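You operate a simulated robot arm through the tools that you are given. There is no shell and no other tool. Be economical: measure what you need, move in short steps, check, and stop when the job is done.

You run a simulated robot arm. Do the job below in one go: nothing can be reset, and whatever is moved stays where it is left.

Task
Close the air line, pull the yellow grip off the motor in the meter and lay the motor in SERVICE.
Fine: air first; clamp it for the pull; grip on the empty block, clamp free at the end.

The check looks at the end state, three seconds after you hand in, the way a careful person would. Anything else that was tipped, shoved, dropped, spilled or broken makes it a failure.

Robot
A 7-joint arm with a fingered hand, fixed in place. Base frame: the origin is at the foot of the arm, x ahead of it, y to its left, z up; the work surface is at about z = 0.81. Units: m, degrees, N and s.
With the tool pointing down near the work surface it reaches from about 0.28 to 0.7 m from the base axis. Its first joint turns from -166.0 to 166.0 degrees. Payload 4 kg.
The tool frame sits at the grasp point between the pads (the TCP): z along the fingers, y along the line on which they close. The tips reach 0.026 m beyond it. Largest opening 0.156 m; the body of the gripper starts 0.073 m behind the TCP. The gripper is a hand of 4 fingers: y runs from the thumb to the fingers, the wrist lies at [0, 0, -0.239] in the tool frame.
Orientation is told as [roll, pitch, yaw] about the base's x, y, z axes, in that order, counted from this pose: with the fingers straight down and closing along the base's y, the tool's x points along the base's -x, its y along +y and its z along -z.

Tools
- The arm moves only by the tool apply_moves. Its argument "motion" is a list of rows, each a list of 6 numbers: the shift along the tool's x, y, z in m, then the turn, a rotation vector about the tool's x, y, z in degrees. In form: [[x, y, z, wx, wy, wz], ...]. A call has 1 to 20 rows; each row shifts and turns the commanded pose from where the row before left it, along the tool's axes as they then stand. Each row takes 0.2 s and may step no farther than 0.05 m and 8.6 degrees from the row before; otherwise, the whole call is refused. Where a pose cannot be reached the arm comes as near as it can. A force on the tool above 40 N (or 10 N above the force at the start of the call, whichever is more), or a blocked arm, ends the call early, and 0.2 s more pass. In this call time passes only in rows, and 0.2 s behind the last. The reply holds the time, the measured pose of the TCP, the force on the tool along the base axes, the opening and the grip force, in the units named above and with some noise, with the torque about the TCP (base axes, N m) and any sound that the robot's microphone picked up.
- Cameras (640 x 400 px; columns grow to the right, rows downward): "scene" is fixed at [0.0524, 0.6511, 1.3976]; the picture's right is [-0.55, -0.83, 0.00], its down [-0.76, 0.50, -0.41] and it looks along [0.34, -0.23, -0.91] (base axes); focal length 214 px, centre (320, 200). "wrist" rides on the gripper at [0.058, -0.058, -0.091] in the tool frame; the picture's right is [0.71, 0.71, 0.00], its down [-0.53, 0.53, -0.67] and it looks along [-0.47, 0.47, 0.74] (tool axes); focal length 265 px, centre (320, 200). There is no depth. A picture from a camera that has moved, and an enlarged one, comes with that camera's place and axes in the base frame and with its lens.
- camera(camera): a new picture of that camera. No time passes.
- set_fingers(finger1, finger2, finger3, thumb_bend): sets how far each is bent, from 0 (flat) to 1 (curled in); at 0.3 the hand is open as for a grip, at 0.7 the pads meet at the TCP. One left out holds its place. A second passes; each finger stops where it meets its share of the squeeze, and holds until it gets a number again. It is the only way to open and close the hand. It gives what a move gives, with no picture; readings hold the bend of each and the force on the fingers (four entries, about 0 where the hand has none), thumb and palm.
- close_up(camera, box): a new picture of the part [left, top, right, bottom] of that camera's present view, enlarged. No time passes.
- sign_off(): hands the job in; it is judged then, once.

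Work in short steps. Places have to be worked out from the pictures, the camera data and where the tool is seen: move nearer, look again, correct. Check each grasp and each placing, and mend what went wrong. You have 120 turns and 84 pictures in all, those below and enlarged ones among them. Open the gripper and draw the arm clear of the work before you hand the job in, unless the task says otherwise; then end with one line.

The tools are called after "Emit:" as name(argument=value, ...) on one line, values as JSON. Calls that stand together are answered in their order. apply_moves: Moves the arm, as the interface text tells. Its arguments: {"type":"object","properties":{"motion":{"type":"array"}},"required":["motion"]} The other tools are called the same way: set_fingers (finger1, finger2, finger3, thumb_bend) moves the fingers one by one; camera (camera) takes a picture; close_up (camera, box) takes an enlarged picture of a part of a camera's view; sign_off () hands the job in.

At the start:

```text
time: 0.0
tcp_pos: [0.384, 0.2935, 1.1284]
orientation: [0.0, -0.1, 0.0]
wrist_force: [0.5, -0.4, -0.5]
wrist_torque: [0.02, -0.01, 0.0]
finger_gap: 0.1558
grip_force: 0.0
shape: jaw
bend: [0.3, 0.3, 0.3, 0.3]
finger forces: [0.1, 0.1, 0.0, 0.1, 0.1, 0.0]
```

scene: 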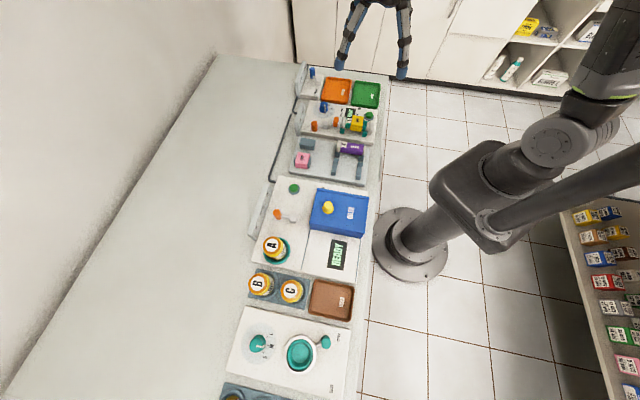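
wrist: 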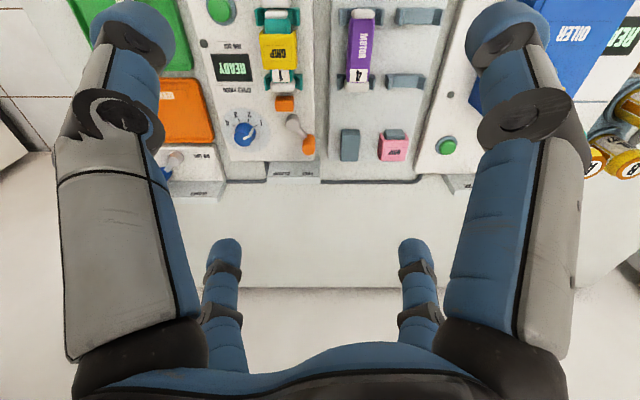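

The bench has many stations, and the meter seems to be the one with a knob, a lever and a yellow grip. I'll look closer with enlarged pictures from both cameras.

Emit:
close_up(camera="scene", box=[280, 60, 400, 135])

Emit:
close_up(camera="scene", box=[260, 120, 380, 195])

Emit:
close_up(camera="wrist", box=[150, 0, 470, 200])

```text
5.33 times, centred on (340, 98) of scene
camera zoom: at [0.0524, 0.6511, 1.3976], right [-0.55, -0.83, 0.0], down [-0.76, 0.5, -0.41], along [0.34, -0.23, -0.91], focal length 1144 px, centre (213, 747)
```

zoom: 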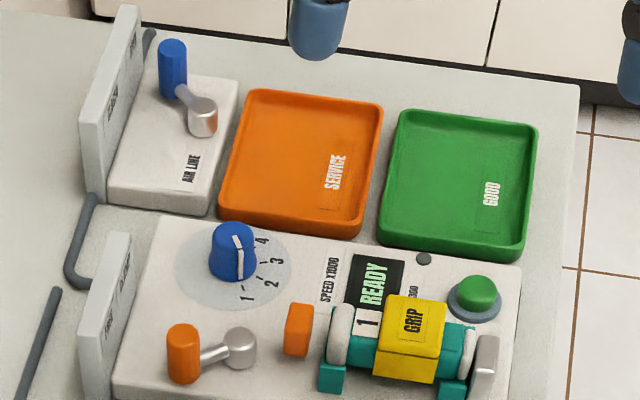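

```text
5.33 times, centred on (320, 158) of scene
camera zoom: at [0.0524, 0.6511, 1.3976], right [-0.55, -0.83, 0.0], down [-0.76, 0.5, -0.41], along [0.34, -0.23, -0.91], focal length 1144 px, centre (320, 427)
```

zoom: 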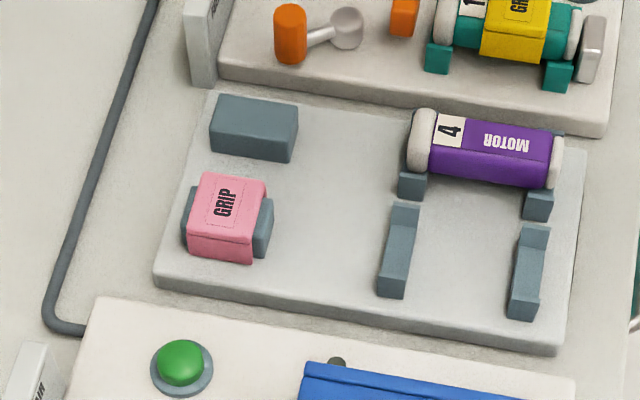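

```text
2.00 times, centred on (310, 100) of wrist
camera zoom: at [0.3276, 0.2366, 1.2193], right [-0.71, 0.71, 0.0], down [0.53, 0.53, 0.67], along [0.47, 0.47, -0.74], focal length 531 px, centre (340, 400)
```

zoom: 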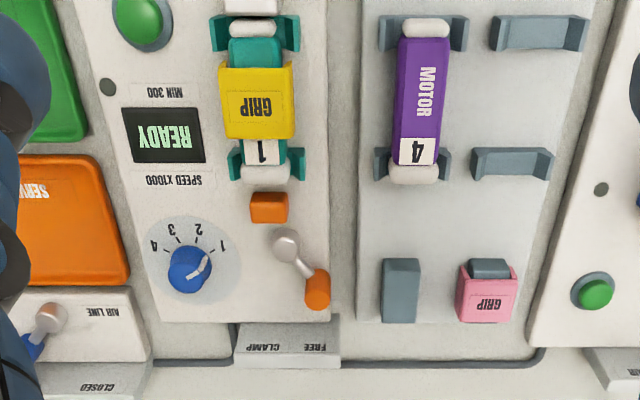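

From the pictures, the meter motor is near (0.41, 0.26), and the air line lever near (0.65, 0.26) at the far end of reach. I'll move at the current height so the wrist camera centres on the air line and tray.

Emit:
apply_moves(motion=[[-0.012, -0.04, 0, 0, 0, 0], [-0.012, -0.04, 0, 0, 0, 0], [-0.012, -0.04, 0, 0, 0, 0], [-0.012, -0.04, 0, 0, 0, 0], [-0.012, -0.04, 0, 0, 0, 0]])

Emit:
camera(camera="wrist")

```text
time: 1.2
tcp_pos: [0.445, 0.0925, 1.127]
orientation: [0.0, -0.1, 0.2]
wrist_force: [-0.9, 0.4, -1.0]
wrist_torque: [0.02, 0.01, -0.03]
finger_gap: 0.1561
grip_force: 0.1
shape: jaw
bend: [0.3, 0.3, 0.3, 0.3]
finger forces: [0.0, 0.0, 0.0, 0.0, 0.1, 0.0]
```

```text
78 pictures are left
camera wrist: at [0.3873, 0.0346, 1.2184], right [-0.71, 0.71, 0.0], down [0.52, 0.53, 0.67], along [0.47, 0.47, -0.74], focal length 265 px, centre (320, 200)
```

wrist: 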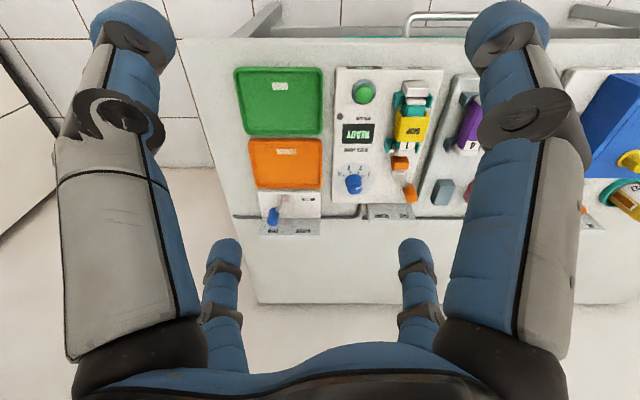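

Emit:
close_up(camera="wrist", box=[220, 60, 460, 240])

Emit:
close_up(camera="wrist", box=[240, 180, 360, 255])

```text
2.22 times, centred on (340, 150) of wrist
camera zoom: at [0.3873, 0.0346, 1.2184], right [-0.71, 0.71, 0.0], down [0.52, 0.53, 0.67], along [0.47, 0.47, -0.74], focal length 590 px, centre (276, 311)
```

zoom: 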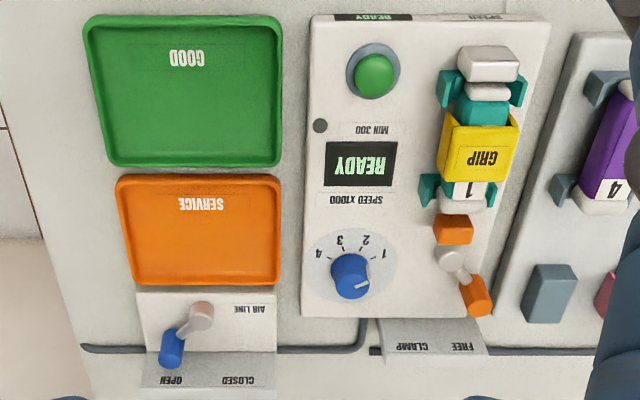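

```text
5.33 times, centred on (300, 218) of wrist
camera zoom: at [0.3873, 0.0346, 1.2184], right [-0.71, 0.71, 0.0], down [0.52, 0.53, 0.67], along [0.47, 0.47, -0.74], focal length 1416 px, centre (427, 107)
```

zoom: 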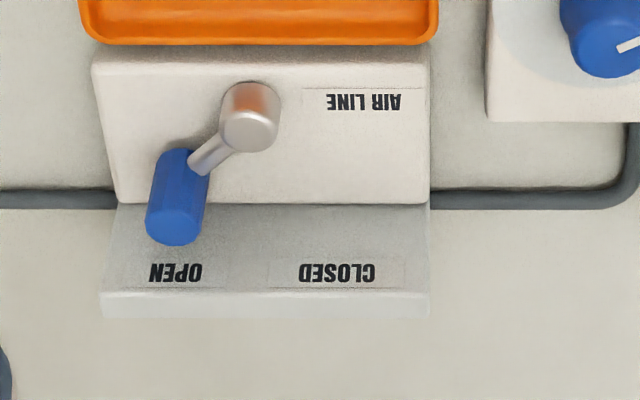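

The air lever sits at OPEN, with its handle top at about (0.724, 0.239, 0.861) and pivot at (0.685, 0.239). The clamp lever is at FREE, with its handle at (0.491, 0.380) and pivot at (0.491, 0.339). While still high, I'll curl fingers 1 to 3 and keep the thumb half bent, to see if it makes a usable pointer.

Emit:
set_fingers(finger1=1.0, finger2=1.0, finger3=1.0, thumb_bend=0.5)

Emit:
camera(camera="wrist")

Emit:
camera(camera="scene")

```text
time: 2.2
tcp_pos: [0.4445, 0.0917, 1.1281]
orientation: [0.0, -0.1, -0.1]
wrist_force: [0.4, 1.0, -0.8]
wrist_torque: [0.01, -0.03, -0.03]
finger_gap: 0.029
grip_force: 0.0
shape: fingers
bend: [0.79, 0.77, 0.79, 0.5]
finger forces: [0.0, 0.0, 0.1, 0.0, 0.0, 0.1]
```

```text
75 pictures are left
camera wrist: at [0.3874, 0.0346, 1.2184], right [-0.71, 0.71, 0.0], down [0.53, 0.53, 0.67], along [0.47, 0.47, -0.74], focal length 265 px, centre (320, 200)
```

wrist: 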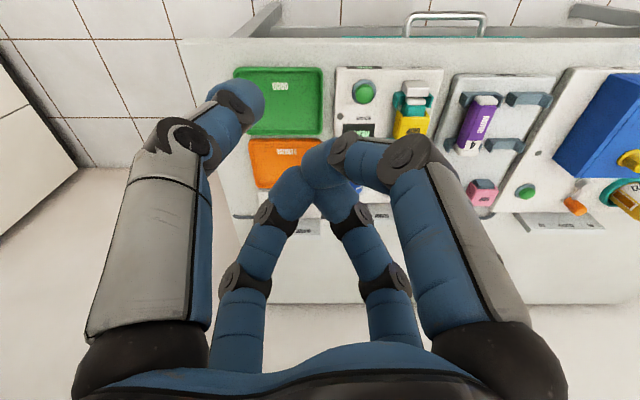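

```text
74 pictures are left
```

scene: 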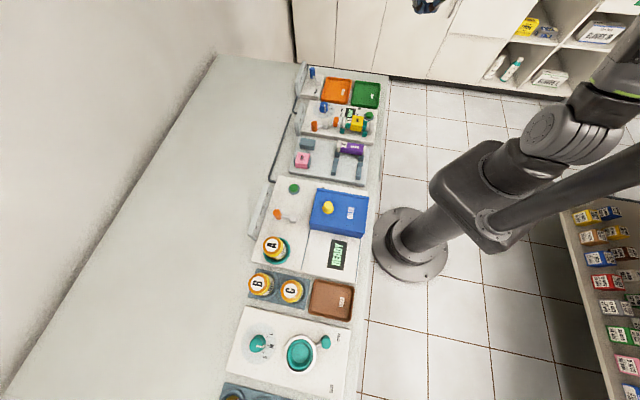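

Three curled fingers meet at the axis. The best pointer is the outward finger on the tool −x side, because it adds reach. I'll test whether finger1 is that one.

Emit:
set_fingers(finger1=0.3, finger2=0.8, finger3=0.8, thumb_bend=0.8)

Emit:
camera(camera="wrist")

```text
time: 3.2
tcp_pos: [0.4452, 0.0903, 1.1259]
orientation: [0.0, -0.1, 0.0]
wrist_force: [-0.2, 0.2, -0.3]
wrist_torque: [0.0, 0.0, 0.0]
finger_gap: 0.0709
grip_force: 0.0
shape: fingers
bend: [0.3, 0.78, 0.81, 0.72]
finger forces: [0.0, 0.0, 0.1, 0.0, 0.0, 0.0]
```

```text
73 pictures are left
camera wrist: at [0.3874, 0.0346, 1.2184], right [-0.71, 0.71, 0.0], down [0.53, 0.53, 0.67], along [0.47, 0.47, -0.74], focal length 265 px, centre (320, 200)
```

wrist: 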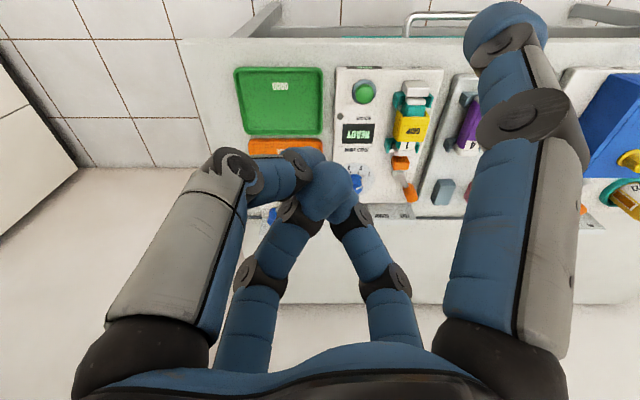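

Finger1 is tool +x, so finger3 is the outward −x finger. I'll make finger3 the pointer and curl the rest.

Emit:
set_fingers(finger1=0.8, finger2=0.8, finger3=0.3, thumb_bend=0.8)

Emit:
camera(camera="wrist")

```text
time: 4.2
tcp_pos: [0.4451, 0.0918, 1.1275]
orientation: [0.0, 0.0, 0.0]
wrist_force: [0.2, -0.3, -0.9]
wrist_torque: [0.0, 0.01, -0.01]
finger_gap: 0.0
grip_force: 0.0
shape: fingers
bend: [0.73, 0.77, 0.84, 0.72]
finger forces: [0.1, 0.0, 0.0, 0.0, 0.0, 0.1]
```

```text
72 pictures are left
camera wrist: at [0.3874, 0.0346, 1.2184], right [-0.71, 0.71, 0.0], down [0.53, 0.53, 0.67], along [0.47, 0.47, -0.74], focal length 265 px, centre (320, 200)
```

wrist: 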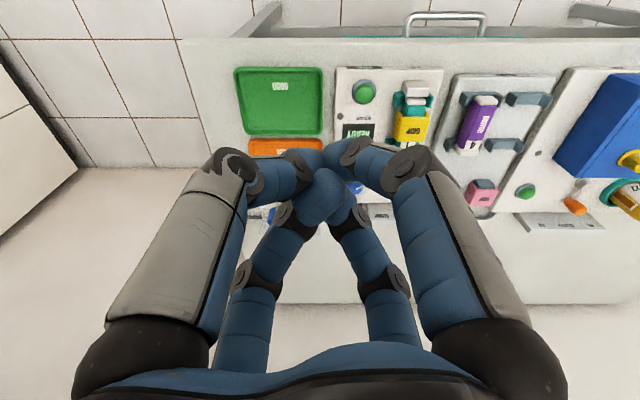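

Finger3 was trapped by the others. I'll open all of them, then curl the others again.

Emit:
set_fingers(finger1=0.3, finger2=0.3, finger3=0.3, thumb_bend=0.3)

Emit:
set_fingers(finger1=0.8, finger2=0.8, finger3=0.3, thumb_bend=0.8)

Emit:
camera(camera="wrist")

```text
time: 5.2
tcp_pos: [0.4441, 0.0921, 1.1259]
orientation: [0.0, -0.2, 0.0]
wrist_force: [0.0, 0.7, -0.1]
wrist_torque: [-0.02, 0.01, -0.01]
finger_gap: 0.1065
grip_force: 0.0
shape: fingers
bend: [0.3, 0.3, 0.3, 0.3]
finger forces: [0.0, 0.0, 0.0, 0.1, 0.0, 0.0]
```

```text
time: 6.2
tcp_pos: [0.4446, 0.0912, 1.127]
orientation: [-0.1, -0.1, 0.1]
wrist_force: [-0.2, -0.5, -0.4]
wrist_torque: [0.03, 0.0, -0.02]
finger_gap: 0.0001
grip_force: 0.0
shape: fingers
bend: [0.75, 0.76, 0.3, 0.74]
finger forces: [0.0, 0.0, 0.0, 0.0, 0.0, 0.1]
```

```text
71 pictures are left
camera wrist: at [0.3874, 0.0346, 1.2184], right [-0.71, 0.71, 0.0], down [0.53, 0.53, 0.67], along [0.47, 0.47, -0.74], focal length 265 px, centre (320, 200)
```

wrist: 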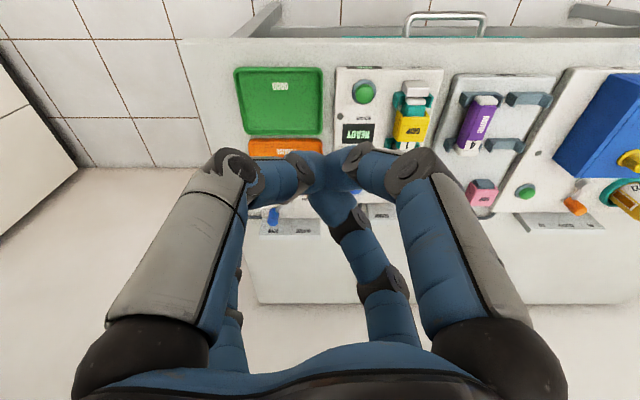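

The pointer is now hidden behind the thumb. I'll move toward the air lever, stay about 10 cm above it, and use the scene camera to find the pointer's offset.

Emit:
apply_moves(motion=[[-0.031, 0.0115, 0.024, 0, 0, 0], [-0.031, 0.0115, 0.024, 0, 0, 0], [-0.031, 0.0115, 0.024, 0, 0, 0], [-0.031, 0.0115, 0.024, 0, 0, 0], [-0.031, 0.0115, 0.024, 0, 0, 0], [-0.031, 0.0115, 0.024, 0, 0, 0]])

Emit:
close_up(camera="scene", box=[280, 20, 400, 95])

Emit:
camera(camera="wrist")

```text
time: 7.6
tcp_pos: [0.631, 0.1623, 0.9856]
orientation: [-0.2, -0.2, 0.0]
wrist_force: [0.4, -0.1, 0.5]
wrist_torque: [0.04, -0.02, 0.02]
finger_gap: 0.0
grip_force: 0.1
shape: fingers
bend: [0.75, 0.76, 0.3, 0.74]
finger forces: [0.0, 0.0, 0.1, 0.0, 0.0, 0.0]
```

```text
5.33 times, centred on (340, 58) of scene
camera zoom: at [0.0524, 0.6511, 1.3976], right [-0.55, -0.83, 0.0], down [-0.76, 0.5, -0.41], along [0.34, -0.23, -0.91], focal length 1144 px, centre (213, 960)
```

zoom: 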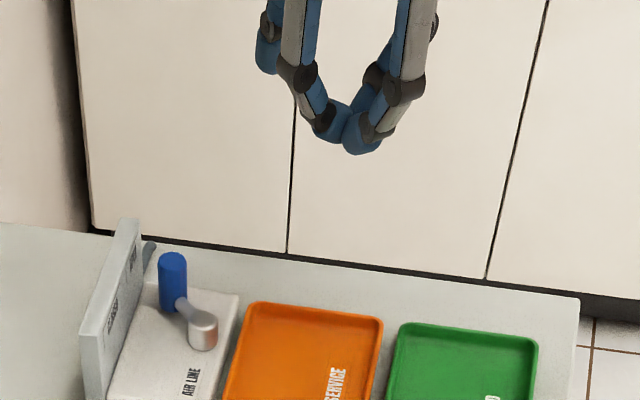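

```text
69 pictures are left
camera wrist: at [0.5746, 0.105, 1.076], right [-0.71, 0.71, 0.0], down [0.52, 0.53, 0.67], along [0.47, 0.47, -0.74], focal length 265 px, centre (320, 200)
```

wrist: 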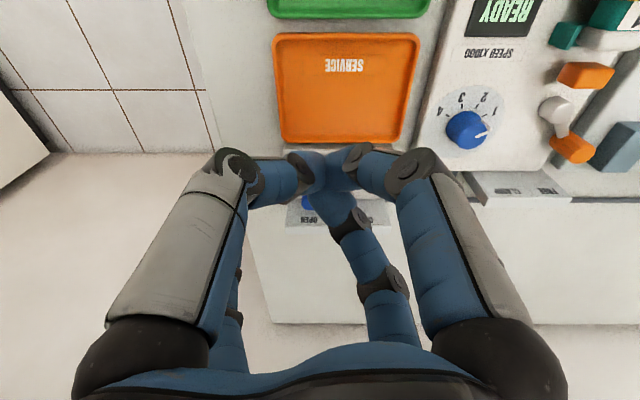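

The pointer tip sits at TCP + (0.094, 0, −0.028), level with the fist tips. I'll put it beside the handle on the OPEN side, with the tip at about z 0.844, clear of the sign board and the pivot.

Emit:
apply_moves(motion=[[-0.011, 0.025, 0, 0, 0, 0], [-0.01, 0.025, 0, 0, 0, 0], [0, 0, 0.03, 0, 0, 0], [0, 0, 0.03, 0, 0, 0], [0, 0, 0.02, 0, 0, 0]])

Emit:
close_up(camera="scene", box=[280, 35, 400, 110])

```text
time: 8.8
tcp_pos: [0.6464, 0.2111, 0.9012]
orientation: [0.0, -0.1, 0.0]
wrist_force: [-0.4, -0.3, -1.0]
wrist_torque: [0.02, 0.0, -0.04]
finger_gap: 0.0
grip_force: 0.0
shape: fingers
bend: [0.75, 0.76, 0.3, 0.74]
finger forces: [0.0, 0.0, 0.1, 0.1, 0.1, 0.0]
out of reach, approached as far as the arm can: row 2
```

```text
5.33 times, centred on (340, 72) of scene
camera zoom: at [0.0524, 0.6511, 1.3976], right [-0.55, -0.83, 0.0], down [-0.76, 0.5, -0.41], along [0.34, -0.23, -0.91], focal length 1144 px, centre (213, 880)
```

zoom: 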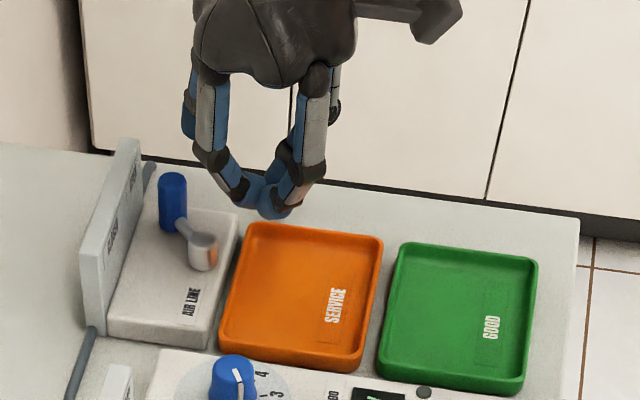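

The pointer is where I computed it. I'll go down the last 3 cm.

Emit:
apply_moves(motion=[[0, 0, 0.015, 0, 0, 0], [0, 0, 0.014, 0, 0, 0]])

Emit:
close_up(camera="scene", box=[290, 50, 350, 88])

```text
time: 9.4
tcp_pos: [0.6459, 0.2114, 0.8733]
orientation: [0.0, -0.1, 0.1]
wrist_force: [0.6, 0.6, -1.3]
wrist_torque: [0.03, 0.0, 0.0]
finger_gap: 0.0001
grip_force: 0.1
shape: fingers
bend: [0.75, 0.76, 0.3, 0.74]
finger forces: [0.0, 0.0, 0.1, 0.0, 0.0, 0.0]
```

```text
10.53 times, centred on (320, 69) of scene
camera zoom: at [0.0524, 0.6511, 1.3976], right [-0.55, -0.83, 0.0], down [-0.76, 0.5, -0.41], along [0.34, -0.23, -0.91], focal length 2258 px, centre (320, 1579)
```

zoom: 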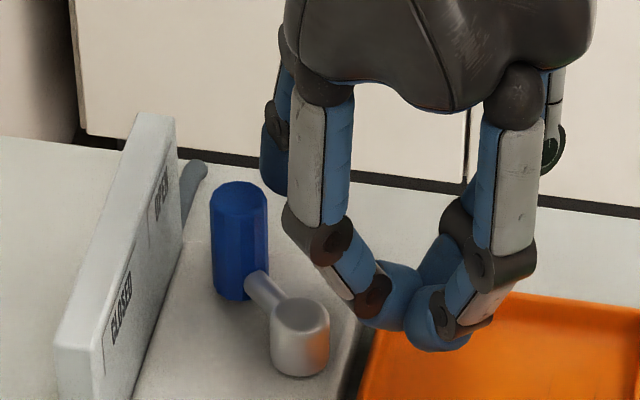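

The pointer is beside the handle on the OPEN side. I'll push it along the board toward CLOSED in small steps.

Emit:
apply_moves(motion=[[0.005, 0.0075, 0, 0, 0, 0], [0.005, 0.0075, 0, 0, 0, 0], [0.005, 0.007, 0, 0, 0, 0], [0.005, 0.007, 0, 0, 0, 0], [0.005, 0.007, 0, 0, 0, 0], [0.005, 0.007, 0, 0, 0, 0]])

Emit:
close_up(camera="scene", box=[290, 50, 350, 88])

```text
time: 10.8
tcp_pos: [0.6148, 0.2541, 0.873]
orientation: [0.0, 0.0, 0.0]
wrist_force: [-0.2, -1.1, -0.3]
wrist_torque: [-0.01, 0.02, -0.14]
finger_gap: 0.0
grip_force: 0.2
shape: fingers
bend: [0.75, 0.76, 0.3, 0.74]
finger forces: [0.0, 0.0, 1.6, 0.0, 0.0, 0.0]
```

```text
10.53 times, centred on (320, 69) of scene
camera zoom: at [0.0524, 0.6511, 1.3976], right [-0.55, -0.83, 0.0], down [-0.76, 0.5, -0.41], along [0.34, -0.23, -0.91], focal length 2258 px, centre (320, 1579)
```

zoom: 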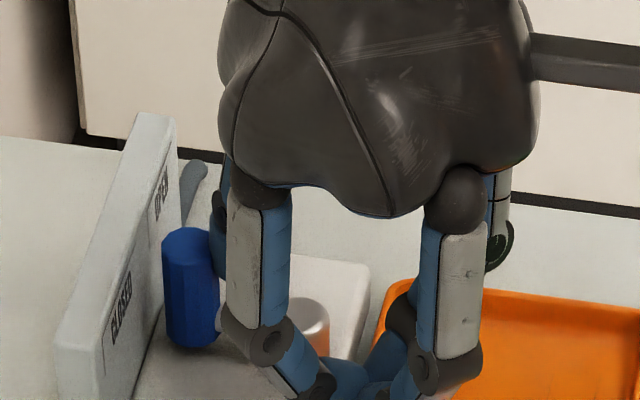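

The handle is at mid swing. I'll keep pushing, curving toward −x as the arc requires.

Emit:
apply_moves(motion=[[0.006, 0.006, 0, 0, 0, 0], [0.006, 0.005, 0, 0, 0, 0], [0.006, 0.003, 0, 0, 0, 0]])

Emit:
close_up(camera="scene", box=[290, 50, 350, 88])

Emit:
camera(camera="wrist")

```text
time: 11.6
tcp_pos: [0.5984, 0.2677, 0.8728]
orientation: [0.0, -0.1, 0.1]
wrist_force: [-1.0, -4.4, -0.1]
wrist_torque: [-0.1, -0.06, -0.34]
finger_gap: 0.0002
grip_force: 1.5
shape: fingers
bend: [0.75, 0.76, 0.31, 0.74]
finger forces: [0.0, 0.0, 4.0, 0.0, 0.0, 0.0]
```

```text
10.53 times, centred on (320, 69) of scene
camera zoom: at [0.0524, 0.6511, 1.3976], right [-0.55, -0.83, 0.0], down [-0.76, 0.5, -0.41], along [0.34, -0.23, -0.91], focal length 2258 px, centre (320, 1579)
```

zoom: 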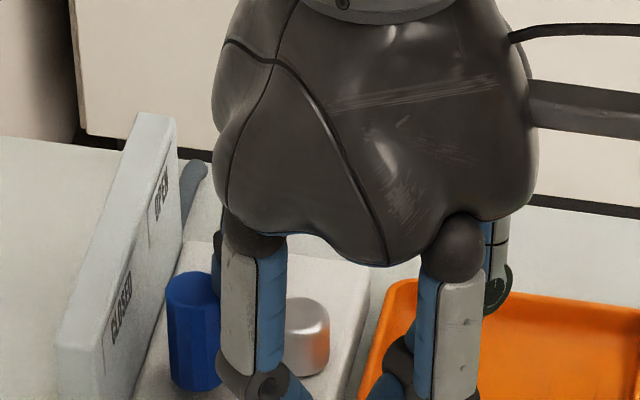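

```text
64 pictures are left
camera wrist: at [0.541, 0.2103, 0.9648], right [-0.71, 0.71, 0.0], down [0.53, 0.53, 0.67], along [0.47, 0.47, -0.74], focal length 265 px, centre (320, 200)
```

wrist: 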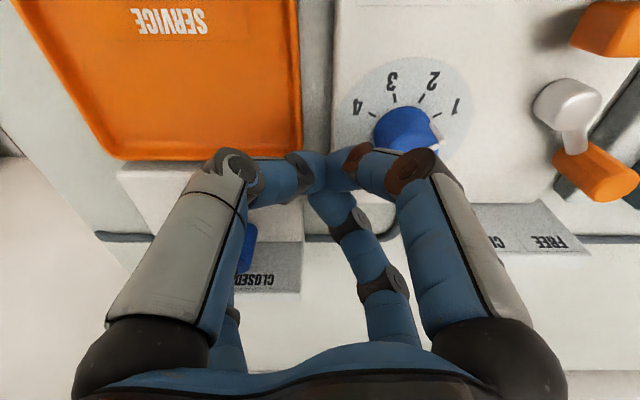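

The handle is at about 76° of 90°. I'll push slightly further until it reaches the stop.

Emit:
apply_moves(motion=[[0.005, 0.003, 0, 0, 0, 0], [0.005, 0.002, 0, 0, 0, 0]])

Emit:
close_up(camera="scene", box=[290, 50, 350, 88])

```text
time: 12.2
tcp_pos: [0.588, 0.2741, 0.8741]
orientation: [0.1, -0.1, 0.0]
wrist_force: [0.1, 0.0, 0.5]
wrist_torque: [-0.02, 0.01, 0.02]
finger_gap: 0.0002
grip_force: 0.3
shape: fingers
bend: [0.75, 0.76, 0.3, 0.74]
finger forces: [0.0, 0.0, 0.4, 0.0, 0.0, 0.0]
```

```text
10.53 times, centred on (320, 69) of scene
camera zoom: at [0.0524, 0.6511, 1.3976], right [-0.55, -0.83, 0.0], down [-0.76, 0.5, -0.41], along [0.34, -0.23, -0.91], focal length 2258 px, centre (320, 1579)
```

zoom: 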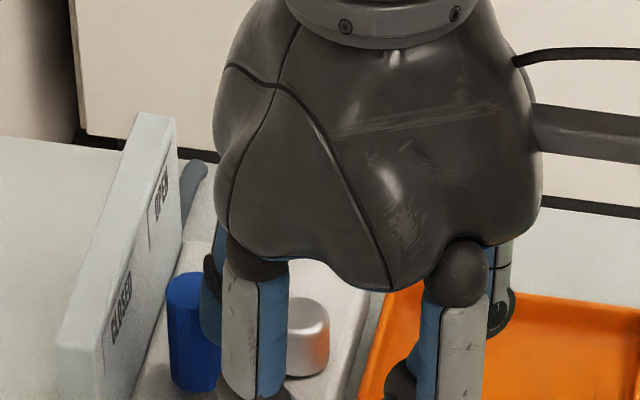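

The force dropped, so the pointer may have slipped past the handle. I'll lift straight up and look.

Emit:
apply_moves(motion=[[0, 0, -0.03, 0, 0, 0], [0, 0, -0.03, 0, 0, 0], [0.01, -0.03, -0.03, 0, 0, 0], [0.01, -0.04, -0.02, 0, 0, 0], [0.02, -0.04, -0.02, 0, 0, 0], [0.03, -0.03, -0.02, 0, 0, 0]])

Emit:
close_up(camera="scene", box=[290, 50, 350, 88])

Emit:
close_up(camera="wrist", box=[220, 60, 540, 260])

```text
time: 13.6
tcp_pos: [0.5172, 0.1336, 1.0235]
orientation: [0.0, -0.1, 0.0]
wrist_force: [-0.2, -0.5, 0.1]
wrist_torque: [0.0, 0.04, 0.0]
finger_gap: 0.0001
grip_force: 0.0
shape: fingers
bend: [0.75, 0.76, 0.3, 0.74]
finger forces: [0.1, 0.0, 0.0, 0.0, 0.0, 0.1]
```

```text
10.53 times, centred on (320, 69) of scene
camera zoom: at [0.0524, 0.6511, 1.3976], right [-0.55, -0.83, 0.0], down [-0.76, 0.5, -0.41], along [0.34, -0.23, -0.91], focal length 2258 px, centre (320, 1579)
```

zoom: 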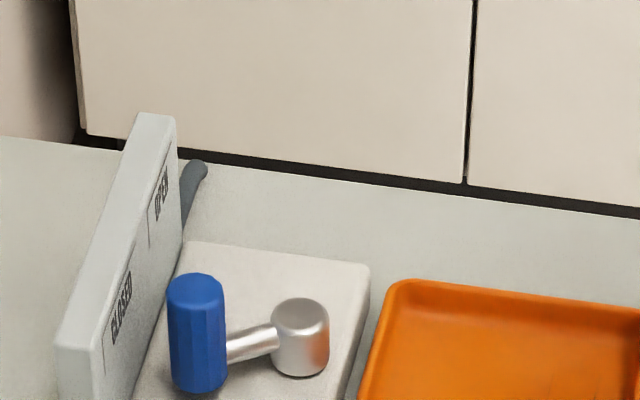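

```text
2.00 times, centred on (380, 160) of wrist
camera zoom: at [0.4607, 0.0768, 1.1153], right [-0.71, 0.71, 0.0], down [0.53, 0.53, 0.67], along [0.47, 0.47, -0.74], focal length 531 px, centre (200, 280)
```

zoom: 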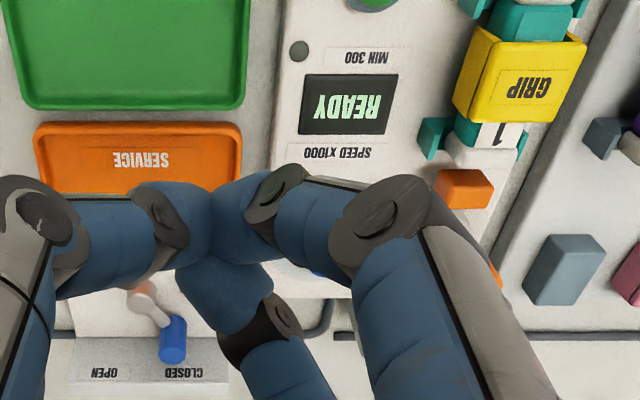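

The lever now points to CLOSED. I'll open the hand for an unobstructed check of the air lever and a better view of the meter.

Emit:
set_fingers(finger1=0.3, finger2=0.3, finger3=0.3, thumb_bend=0.3)

Emit:
apply_moves(motion=[[0.02, 0.0, -0.03, 0, 0, 0], [0.02, 0.02, -0.03, 0, 0, 0], [0.02, 0.02, -0.02, 0, 0, 0]])

Emit:
camera(camera="wrist")

Emit:
close_up(camera="wrist", box=[180, 40, 500, 240])

```text
time: 14.6
tcp_pos: [0.517, 0.1355, 1.0243]
orientation: [0.0, -0.1, 0.0]
wrist_force: [0.2, 0.2, 0.1]
wrist_torque: [-0.03, 0.04, 0.0]
finger_gap: 0.1065
grip_force: 0.0
shape: fingers
bend: [0.3, 0.3, 0.3, 0.3]
finger forces: [0.0, 0.0, 0.0, 0.0, 0.0, 0.0]
```

```text
time: 15.4
tcp_pos: [0.4569, 0.174, 1.1028]
orientation: [-0.1, 0.1, -0.1]
wrist_force: [1.6, 0.9, 0.6]
wrist_torque: [-0.01, 0.01, -0.03]
finger_gap: 0.1062
grip_force: 0.0
shape: fingers
bend: [0.3, 0.3, 0.3, 0.3]
finger forces: [0.0, 0.0, 0.1, 0.0, 0.1, 0.0]
```

```text
60 pictures are left
camera wrist: at [0.4001, 0.1162, 1.1931], right [-0.71, 0.71, 0.0], down [0.53, 0.53, 0.67], along [0.47, 0.47, -0.74], focal length 265 px, centre (320, 200)
```

wrist: 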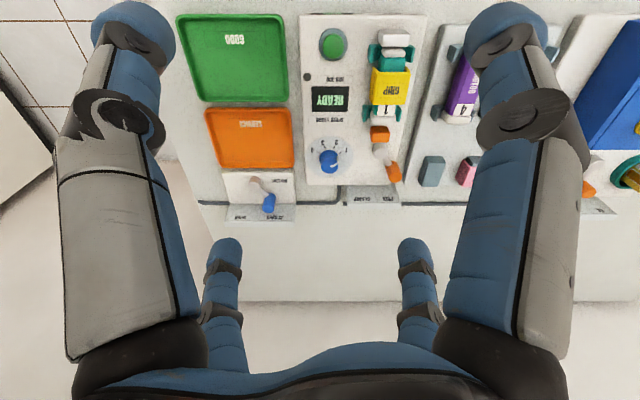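

```text
2.00 times, centred on (340, 140) of wrist
camera zoom: at [0.4001, 0.1162, 1.1931], right [-0.71, 0.71, 0.0], down [0.53, 0.53, 0.67], along [0.47, 0.47, -0.74], focal length 531 px, centre (280, 320)
```

zoom: 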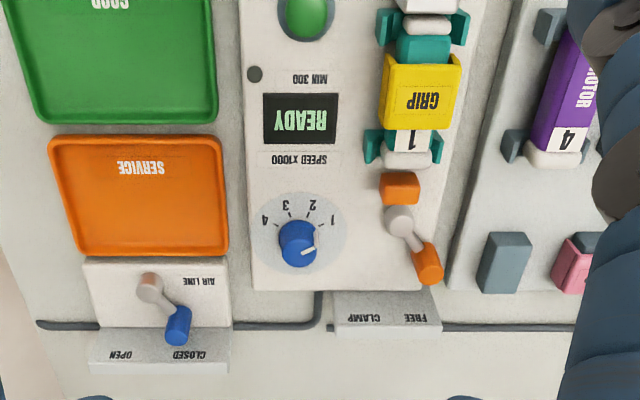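

The air lever is clearly at CLOSED. Next I'll close the hand into a fist for the clamp lever and move above its rack side.

Emit:
set_fingers(finger1=0.7, finger2=0.7, finger3=0.7, thumb_bend=0.7)

Emit:
apply_moves(motion=[[0, 0.032, 0.025, 0, 0, 0], [0, 0.032, 0.025, 0, 0, 0], [0, 0.032, 0.025, 0, 0, 0], [0, 0.032, 0.025, 0, 0, 0], [0, 0.032, 0.025, 0, 0, 0], [0, 0.032, 0.025, 0, 0, 0]])

Emit:
camera(camera="wrist")

Emit:
close_up(camera="scene", box=[280, 60, 400, 135])

```text
time: 16.4
tcp_pos: [0.4574, 0.1732, 1.102]
orientation: [0.0, 0.0, 0.0]
wrist_force: [-0.6, 0.3, -0.5]
wrist_torque: [-0.03, 0.02, -0.01]
finger_gap: 0.0
grip_force: 0.1
shape: fingers
bend: [0.69, 0.69, 0.69, 0.69]
finger forces: [0.0, 0.0, 0.0, 0.0, 0.0, 0.1]
```

```text
time: 17.8
tcp_pos: [0.457, 0.3657, 0.9554]
orientation: [0.0, -0.1, 0.0]
wrist_force: [-0.2, -0.1, 0.8]
wrist_torque: [0.0, 0.0, -0.03]
finger_gap: 0.0001
grip_force: 0.1
shape: fingers
bend: [0.69, 0.69, 0.69, 0.69]
finger forces: [0.0, 0.0, 0.1, 0.0, 0.1, 0.0]
```

```text
58 pictures are left
camera wrist: at [0.4006, 0.3082, 1.0456], right [-0.71, 0.71, 0.0], down [0.53, 0.53, 0.67], along [0.47, 0.47, -0.74], focal length 265 px, centre (320, 200)
```

wrist: 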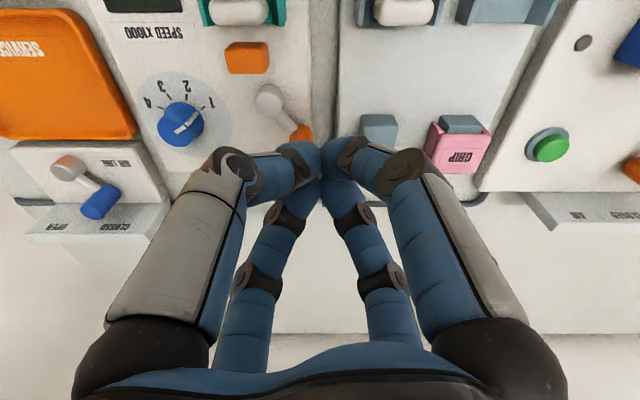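

```text
5.33 times, centred on (340, 98) of scene
camera zoom: at [0.0524, 0.6511, 1.3976], right [-0.55, -0.83, 0.0], down [-0.76, 0.5, -0.41], along [0.34, -0.23, -0.91], focal length 1144 px, centre (213, 747)
```

zoom: 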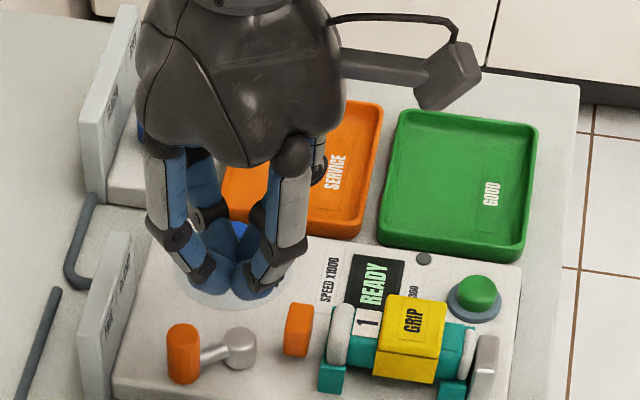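

The fist is above the gap between the clamp lever and the empty block. I'll lower it to TCP z 0.885 and check clearance.

Emit:
apply_moves(motion=[[0, 0, 0.025, 0, 0, 0], [0, 0, 0.025, 0, 0, 0], [0, 0, 0.02, 0, 0, 0]])

Emit:
close_up(camera="scene", box=[270, 85, 366, 145])

Emit:
close_up(camera="wrist", box=[160, 0, 480, 200])

```text
time: 18.6
tcp_pos: [0.4585, 0.3649, 0.8842]
orientation: [0.0, -0.1, 0.0]
wrist_force: [0.6, 0.0, 0.5]
wrist_torque: [-0.02, 0.03, 0.03]
finger_gap: 0.0
grip_force: 0.1
shape: fingers
bend: [0.69, 0.69, 0.69, 0.69]
finger forces: [0.0, 0.0, 0.1, 0.0, 0.1, 0.0]
```

```text
6.67 times, centred on (318, 115) of scene
camera zoom: at [0.0524, 0.6511, 1.3976], right [-0.55, -0.83, 0.0], down [-0.76, 0.5, -0.41], along [0.34, -0.23, -0.91], focal length 1430 px, centre (333, 767)
```

zoom: 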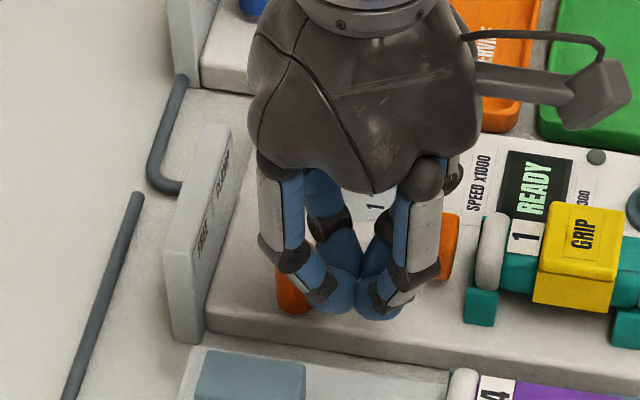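

```text
2.00 times, centred on (320, 100) of wrist
camera zoom: at [0.4005, 0.3076, 0.9755], right [-0.71, 0.71, 0.0], down [0.53, 0.53, 0.67], along [0.47, 0.47, -0.74], focal length 531 px, centre (320, 400)
```

zoom: 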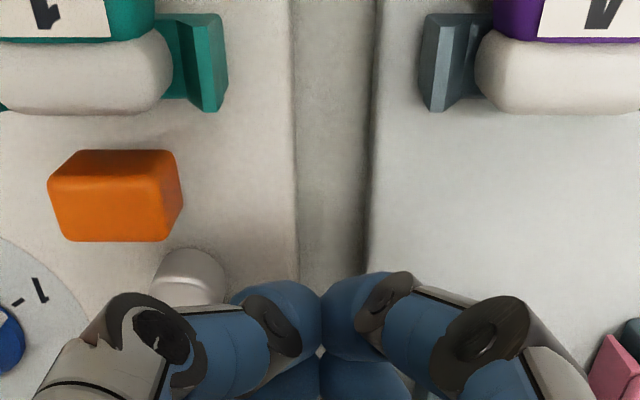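

It's clear of the block and jaw. I'll drop 12 mm and push the handle toward CLAMP along the planned path.

Emit:
apply_moves(motion=[[0, 0, 0.012, 0, 0, 0], [-0.007, 0.001, 0, 0, 0, 0], [-0.007, 0.001, 0, 0, 0, 0], [-0.007, 0.001, 0, 0, 0, 0], [-0.007, 0.001, 0, 0, 0, 0]])

Emit:
close_up(camera="scene", box=[270, 85, 366, 145])

```text
time: 19.8
tcp_pos: [0.4867, 0.3699, 0.8729]
orientation: [0.0, -0.2, 0.0]
wrist_force: [-1.6, 1.1, 0.3]
wrist_torque: [0.01, -0.04, -0.04]
finger_gap: 0.0
grip_force: 0.0
shape: fingers
bend: [0.69, 0.69, 0.69, 0.69]
finger forces: [0.0, 0.1, 0.1, 0.0, 0.0, 0.1]
```

```text
6.67 times, centred on (318, 115) of scene
camera zoom: at [0.0524, 0.6511, 1.3976], right [-0.55, -0.83, 0.0], down [-0.76, 0.5, -0.41], along [0.34, -0.23, -0.91], focal length 1430 px, centre (333, 767)
```

zoom: 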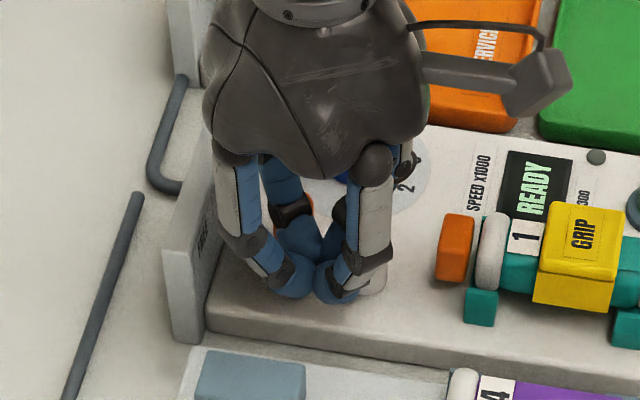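

No contact except the handle, and the jaw has started to close. I'll continue toward the CLAMP end.

Emit:
apply_moves(motion=[[-0.006, -0.003, 0, 0, 0, 0], [-0.006, -0.003, 0, 0, 0, 0], [-0.006, -0.004, 0, 0, 0, 0]])

Emit:
close_up(camera="scene", box=[270, 85, 366, 145])

Emit:
close_up(camera="wrist", box=[160, 0, 480, 200])

```text
time: 20.6
tcp_pos: [0.5024, 0.3597, 0.872]
orientation: [0.2, 0.1, 0.1]
wrist_force: [-3.6, 4.3, 1.2]
wrist_torque: [0.02, 0.03, 0.1]
finger_gap: 0.0
grip_force: 4.0
shape: fingers
bend: [0.69, 0.68, 0.7, 0.7]
finger forces: [0.0, 0.0, 8.4, 0.1, 0.1, 0.1]
```

```text
6.67 times, centred on (318, 115) of scene
camera zoom: at [0.0524, 0.6511, 1.3976], right [-0.55, -0.83, 0.0], down [-0.76, 0.5, -0.41], along [0.34, -0.23, -0.91], focal length 1430 px, centre (333, 767)
```

zoom: 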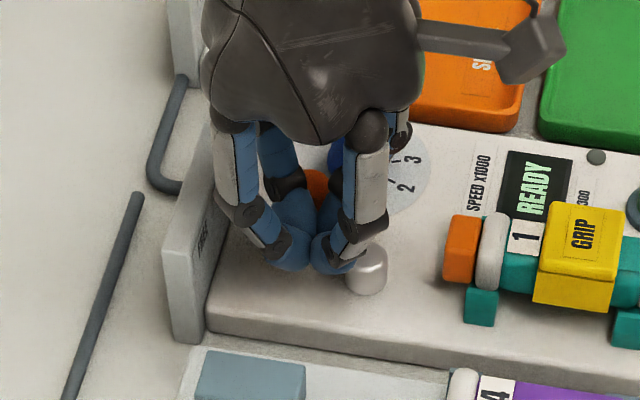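

```text
2.00 times, centred on (320, 100) of wrist
camera zoom: at [0.4462, 0.3033, 0.9633], right [-0.71, 0.71, 0.0], down [0.53, 0.53, 0.67], along [0.47, 0.47, -0.74], focal length 531 px, centre (320, 400)
```

zoom: 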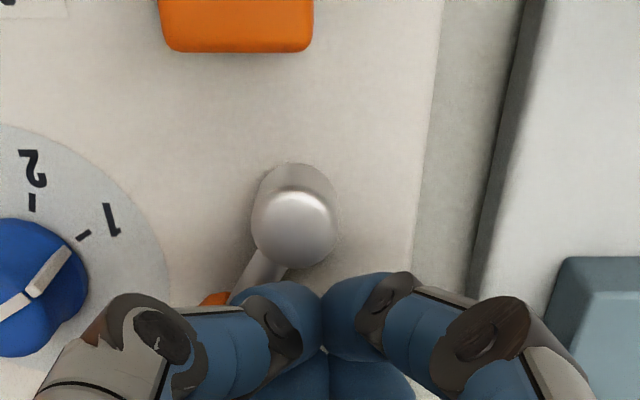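

The lever has swung past its mid-point with about 5.5 N resistance. I'll push a bit more along the tangent.

Emit:
apply_moves(motion=[[-0.004, -0.004, 0, 0, 0, 0], [-0.003, -0.005, 0, 0, 0, 0]])

Emit:
close_up(camera="wrist", box=[160, 0, 480, 200])

```text
time: 21.2
tcp_pos: [0.5098, 0.3517, 0.873]
orientation: [0.2, -0.1, 0.1]
wrist_force: [-7.0, 12.0, 5.1]
wrist_torque: [0.19, 0.01, 0.19]
finger_gap: 0.0
grip_force: 11.2
shape: fingers
bend: [0.69, 0.66, 0.71, 0.7]
finger forces: [0.0, 0.0, 22.4, 0.0, 0.0, 0.0]
```

```text
2.00 times, centred on (320, 100) of wrist
camera zoom: at [0.4529, 0.2942, 0.964], right [-0.71, 0.71, 0.0], down [0.52, 0.53, 0.67], along [0.47, 0.48, -0.74], focal length 531 px, centre (320, 400)
```

zoom: 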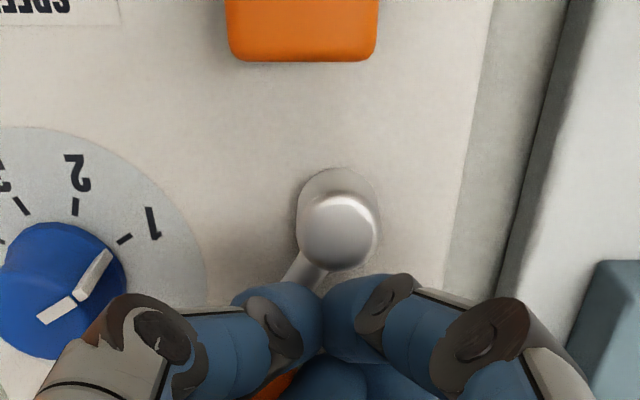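

The force rose to 14 N, so it is probably at the stop. I'll back off, lift and check.

Emit:
apply_moves(motion=[[0.006, 0.007, 0, 0, 0, 0], [0, 0, -0.03, 0, 0, 0], [0, 0, -0.04, 0, 0, 0], [0.01, -0.03, -0.04, 0, 0, 0], [0.01, -0.04, -0.03, 0, 0, 0], [0.015, -0.04, -0.02, 0, 0, 0]])

Emit:
close_up(camera="wrist", box=[220, 50, 460, 200])

Emit:
close_up(camera="scene", box=[280, 60, 400, 135])

```text
refused: row 4 steps farther than a row can; nothing moved
```

```text
2.67 times, centred on (340, 125) of wrist
camera zoom: at [0.4529, 0.2942, 0.964], right [-0.71, 0.71, 0.0], down [0.52, 0.53, 0.67], along [0.47, 0.48, -0.74], focal length 708 px, centre (267, 400)
```

zoom: 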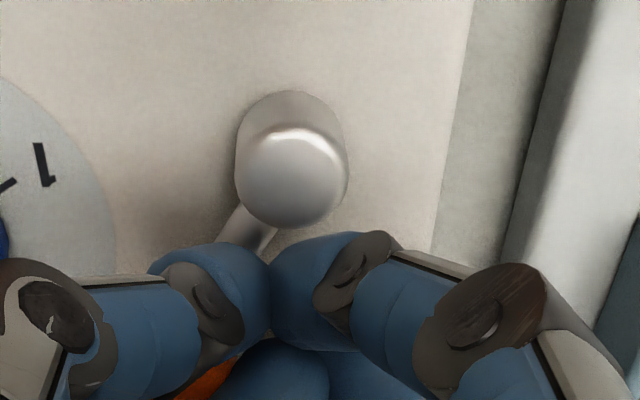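

```text
5.33 times, centred on (340, 98) of scene
camera zoom: at [0.0524, 0.6511, 1.3976], right [-0.55, -0.83, 0.0], down [-0.76, 0.5, -0.41], along [0.34, -0.23, -0.91], focal length 1144 px, centre (213, 747)
```

zoom: 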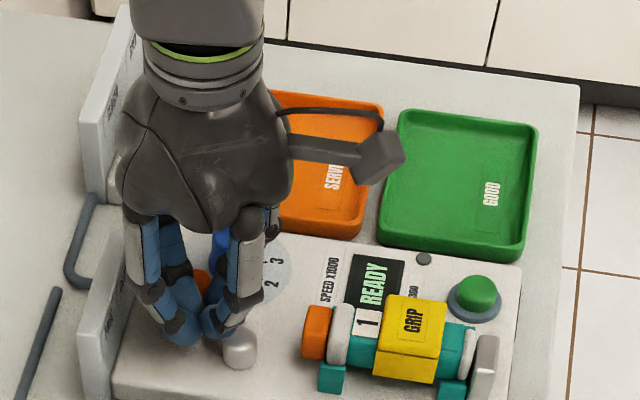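

One row was too long, so nothing moved. I'll retract again with shorter rows.

Emit:
apply_moves(motion=[[0.006, 0.007, 0, 0, 0, 0], [0, 0, -0.03, 0, 0, 0], [0, 0, -0.04, 0, 0, 0], [0.01, -0.03, -0.03, 0, 0, 0], [0.01, -0.03, -0.03, 0, 0, 0], [0.015, -0.03, -0.03, 0, 0, 0], [0.015, -0.03, -0.02, 0, 0, 0], [0.0, -0.03, 0.0, 0, 0, 0]])

Emit:
set_fingers(finger1=0.3, finger2=0.3, finger3=0.3, thumb_bend=0.3)

Emit:
camera(camera="wrist")

Emit:
close_up(camera="wrist", box=[250, 60, 490, 210])

Emit:
close_up(camera="scene", box=[300, 90, 380, 140])

```text
time: 23.0
tcp_pos: [0.4535, 0.2087, 1.052]
orientation: [0.1, 0.0, 0.0]
wrist_force: [0.3, -0.1, -0.8]
wrist_torque: [0.0, -0.03, 0.03]
finger_gap: 0.0
grip_force: 0.3
shape: fingers
bend: [0.69, 0.68, 0.7, 0.69]
finger forces: [0.0, 0.0, 0.1, 0.0, 0.0, 0.0]
```

```text
time: 24.0
tcp_pos: [0.4543, 0.209, 1.0508]
orientation: [0.0, -0.1, 0.0]
wrist_force: [-0.1, -0.3, 0.1]
wrist_torque: [0.0, -0.01, 0.0]
finger_gap: 0.1062
grip_force: 0.1
shape: fingers
bend: [0.3, 0.3, 0.3, 0.3]
finger forces: [0.1, 0.1, 0.0, 0.0, 0.0, 0.0]
```

```text
48 pictures are left
camera wrist: at [0.3973, 0.1521, 1.143], right [-0.71, 0.71, 0.0], down [0.53, 0.53, 0.67], along [0.47, 0.47, -0.74], focal length 265 px, centre (320, 200)
```

wrist: 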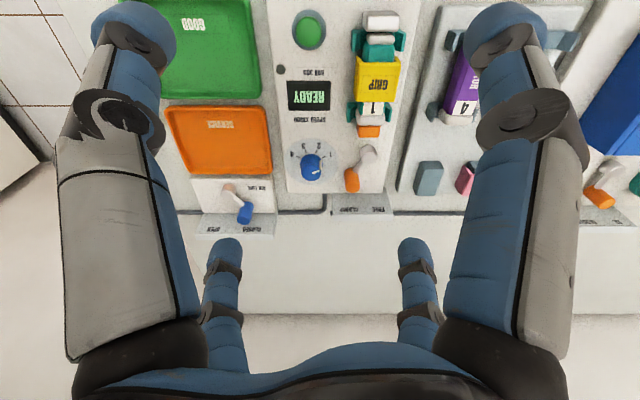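

```text
2.67 times, centred on (370, 135) of wrist
camera zoom: at [0.3973, 0.1521, 1.143], right [-0.71, 0.71, 0.0], down [0.53, 0.53, 0.67], along [0.47, 0.47, -0.74], focal length 708 px, centre (187, 373)
```

zoom: 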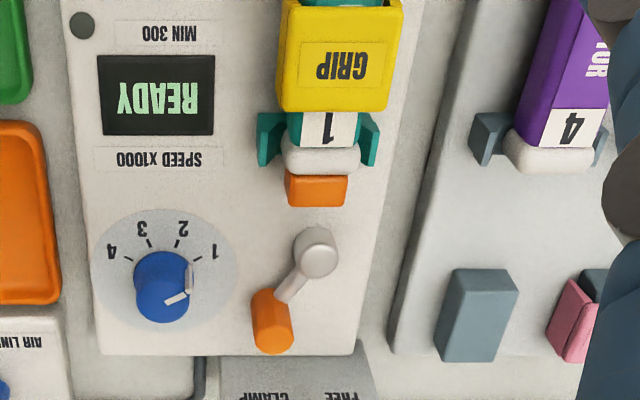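

```text
8.00 times, centred on (340, 115) of scene
camera zoom: at [0.0524, 0.6511, 1.3976], right [-0.55, -0.83, 0.0], down [-0.76, 0.5, -0.41], along [0.34, -0.23, -0.91], focal length 1716 px, centre (160, 880)
```

zoom: 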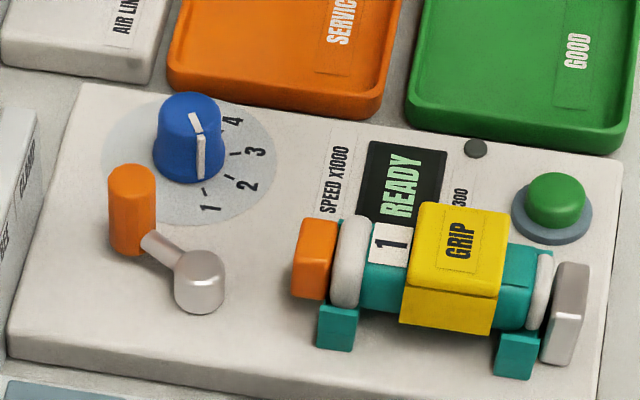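

The clamp is engaged: the jaw is against the cap and the handle points at CLAMP. The grip's top centre is at (0.4207, 0.2588, 0.867), about 0.047 wide across the motor. I'll move above it with yaw 45° so the thumb and finger2 close across it, and lift fingers 1 and 3 out of the way.

Emit:
apply_moves(motion=[[0.0168, 0.025, 0, 0, 0, 0], [0.0168, 0.025, 0, 0, 0, 0], [0, 0, 0, 0, 0, -7.5], [0, 0, 0, 0, 0, -7.5], [0, 0, 0, 0, 0, -7.5], [0, 0, 0, 0, 0, -7.5], [0, 0, 0, 0, 0, -7.5], [0, 0, 0, 0, 0, -7.5]])

Emit:
set_fingers(finger1=0.0, finger2=0.42, finger3=0.0, thumb_bend=0.42)

Emit:
camera(camera="wrist")

Emit:
close_up(camera="scene", box=[280, 30, 440, 130])

```text
time: 25.8
tcp_pos: [0.4208, 0.2563, 1.0498]
orientation: [-0.1, -0.1, 45.2]
wrist_force: [0.8, 0.6, -0.1]
wrist_torque: [0.0, 0.0, -0.02]
finger_gap: 0.1062
grip_force: 0.1
shape: fingers
bend: [0.3, 0.3, 0.3, 0.3]
finger forces: [0.1, 0.0, 0.0, 0.1, 0.0, 0.0]
```

```text
time: 26.8
tcp_pos: [0.4213, 0.2567, 1.0513]
orientation: [0.0, 0.1, 45.0]
wrist_force: [-0.5, -0.3, -1.1]
wrist_torque: [-0.01, 0.02, 0.0]
finger_gap: 0.1186
grip_force: 0.0
shape: fingers
bend: [0.01, 0.42, 0.01, 0.42]
finger forces: [0.0, 0.0, 0.1, 0.0, 0.0, 0.1]
```

```text
45 pictures are left
camera wrist: at [0.422, 0.1762, 1.1425], right [-1.0, 0.0, 0.0], down [0.0, 0.74, 0.67], along [0.0, 0.67, -0.74], focal length 265 px, centre (320, 200)
```

wrist: 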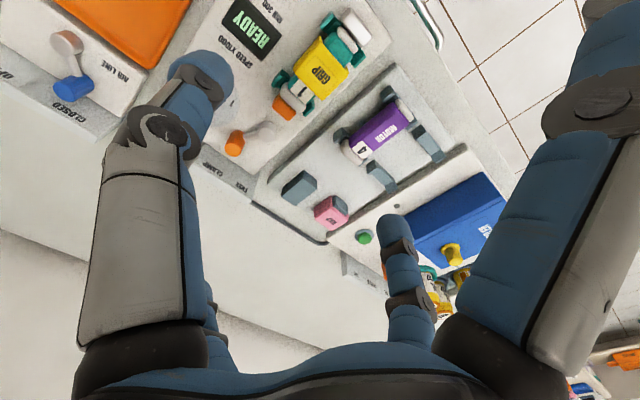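

```text
4.00 times, centred on (360, 80) of scene
camera zoom: at [0.0524, 0.6511, 1.3976], right [-0.55, -0.83, 0.0], down [-0.76, 0.5, -0.41], along [0.34, -0.23, -0.91], focal length 858 px, centre (160, 680)
```

zoom: 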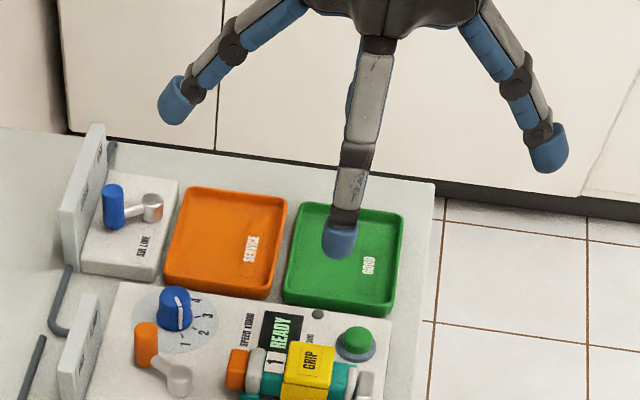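

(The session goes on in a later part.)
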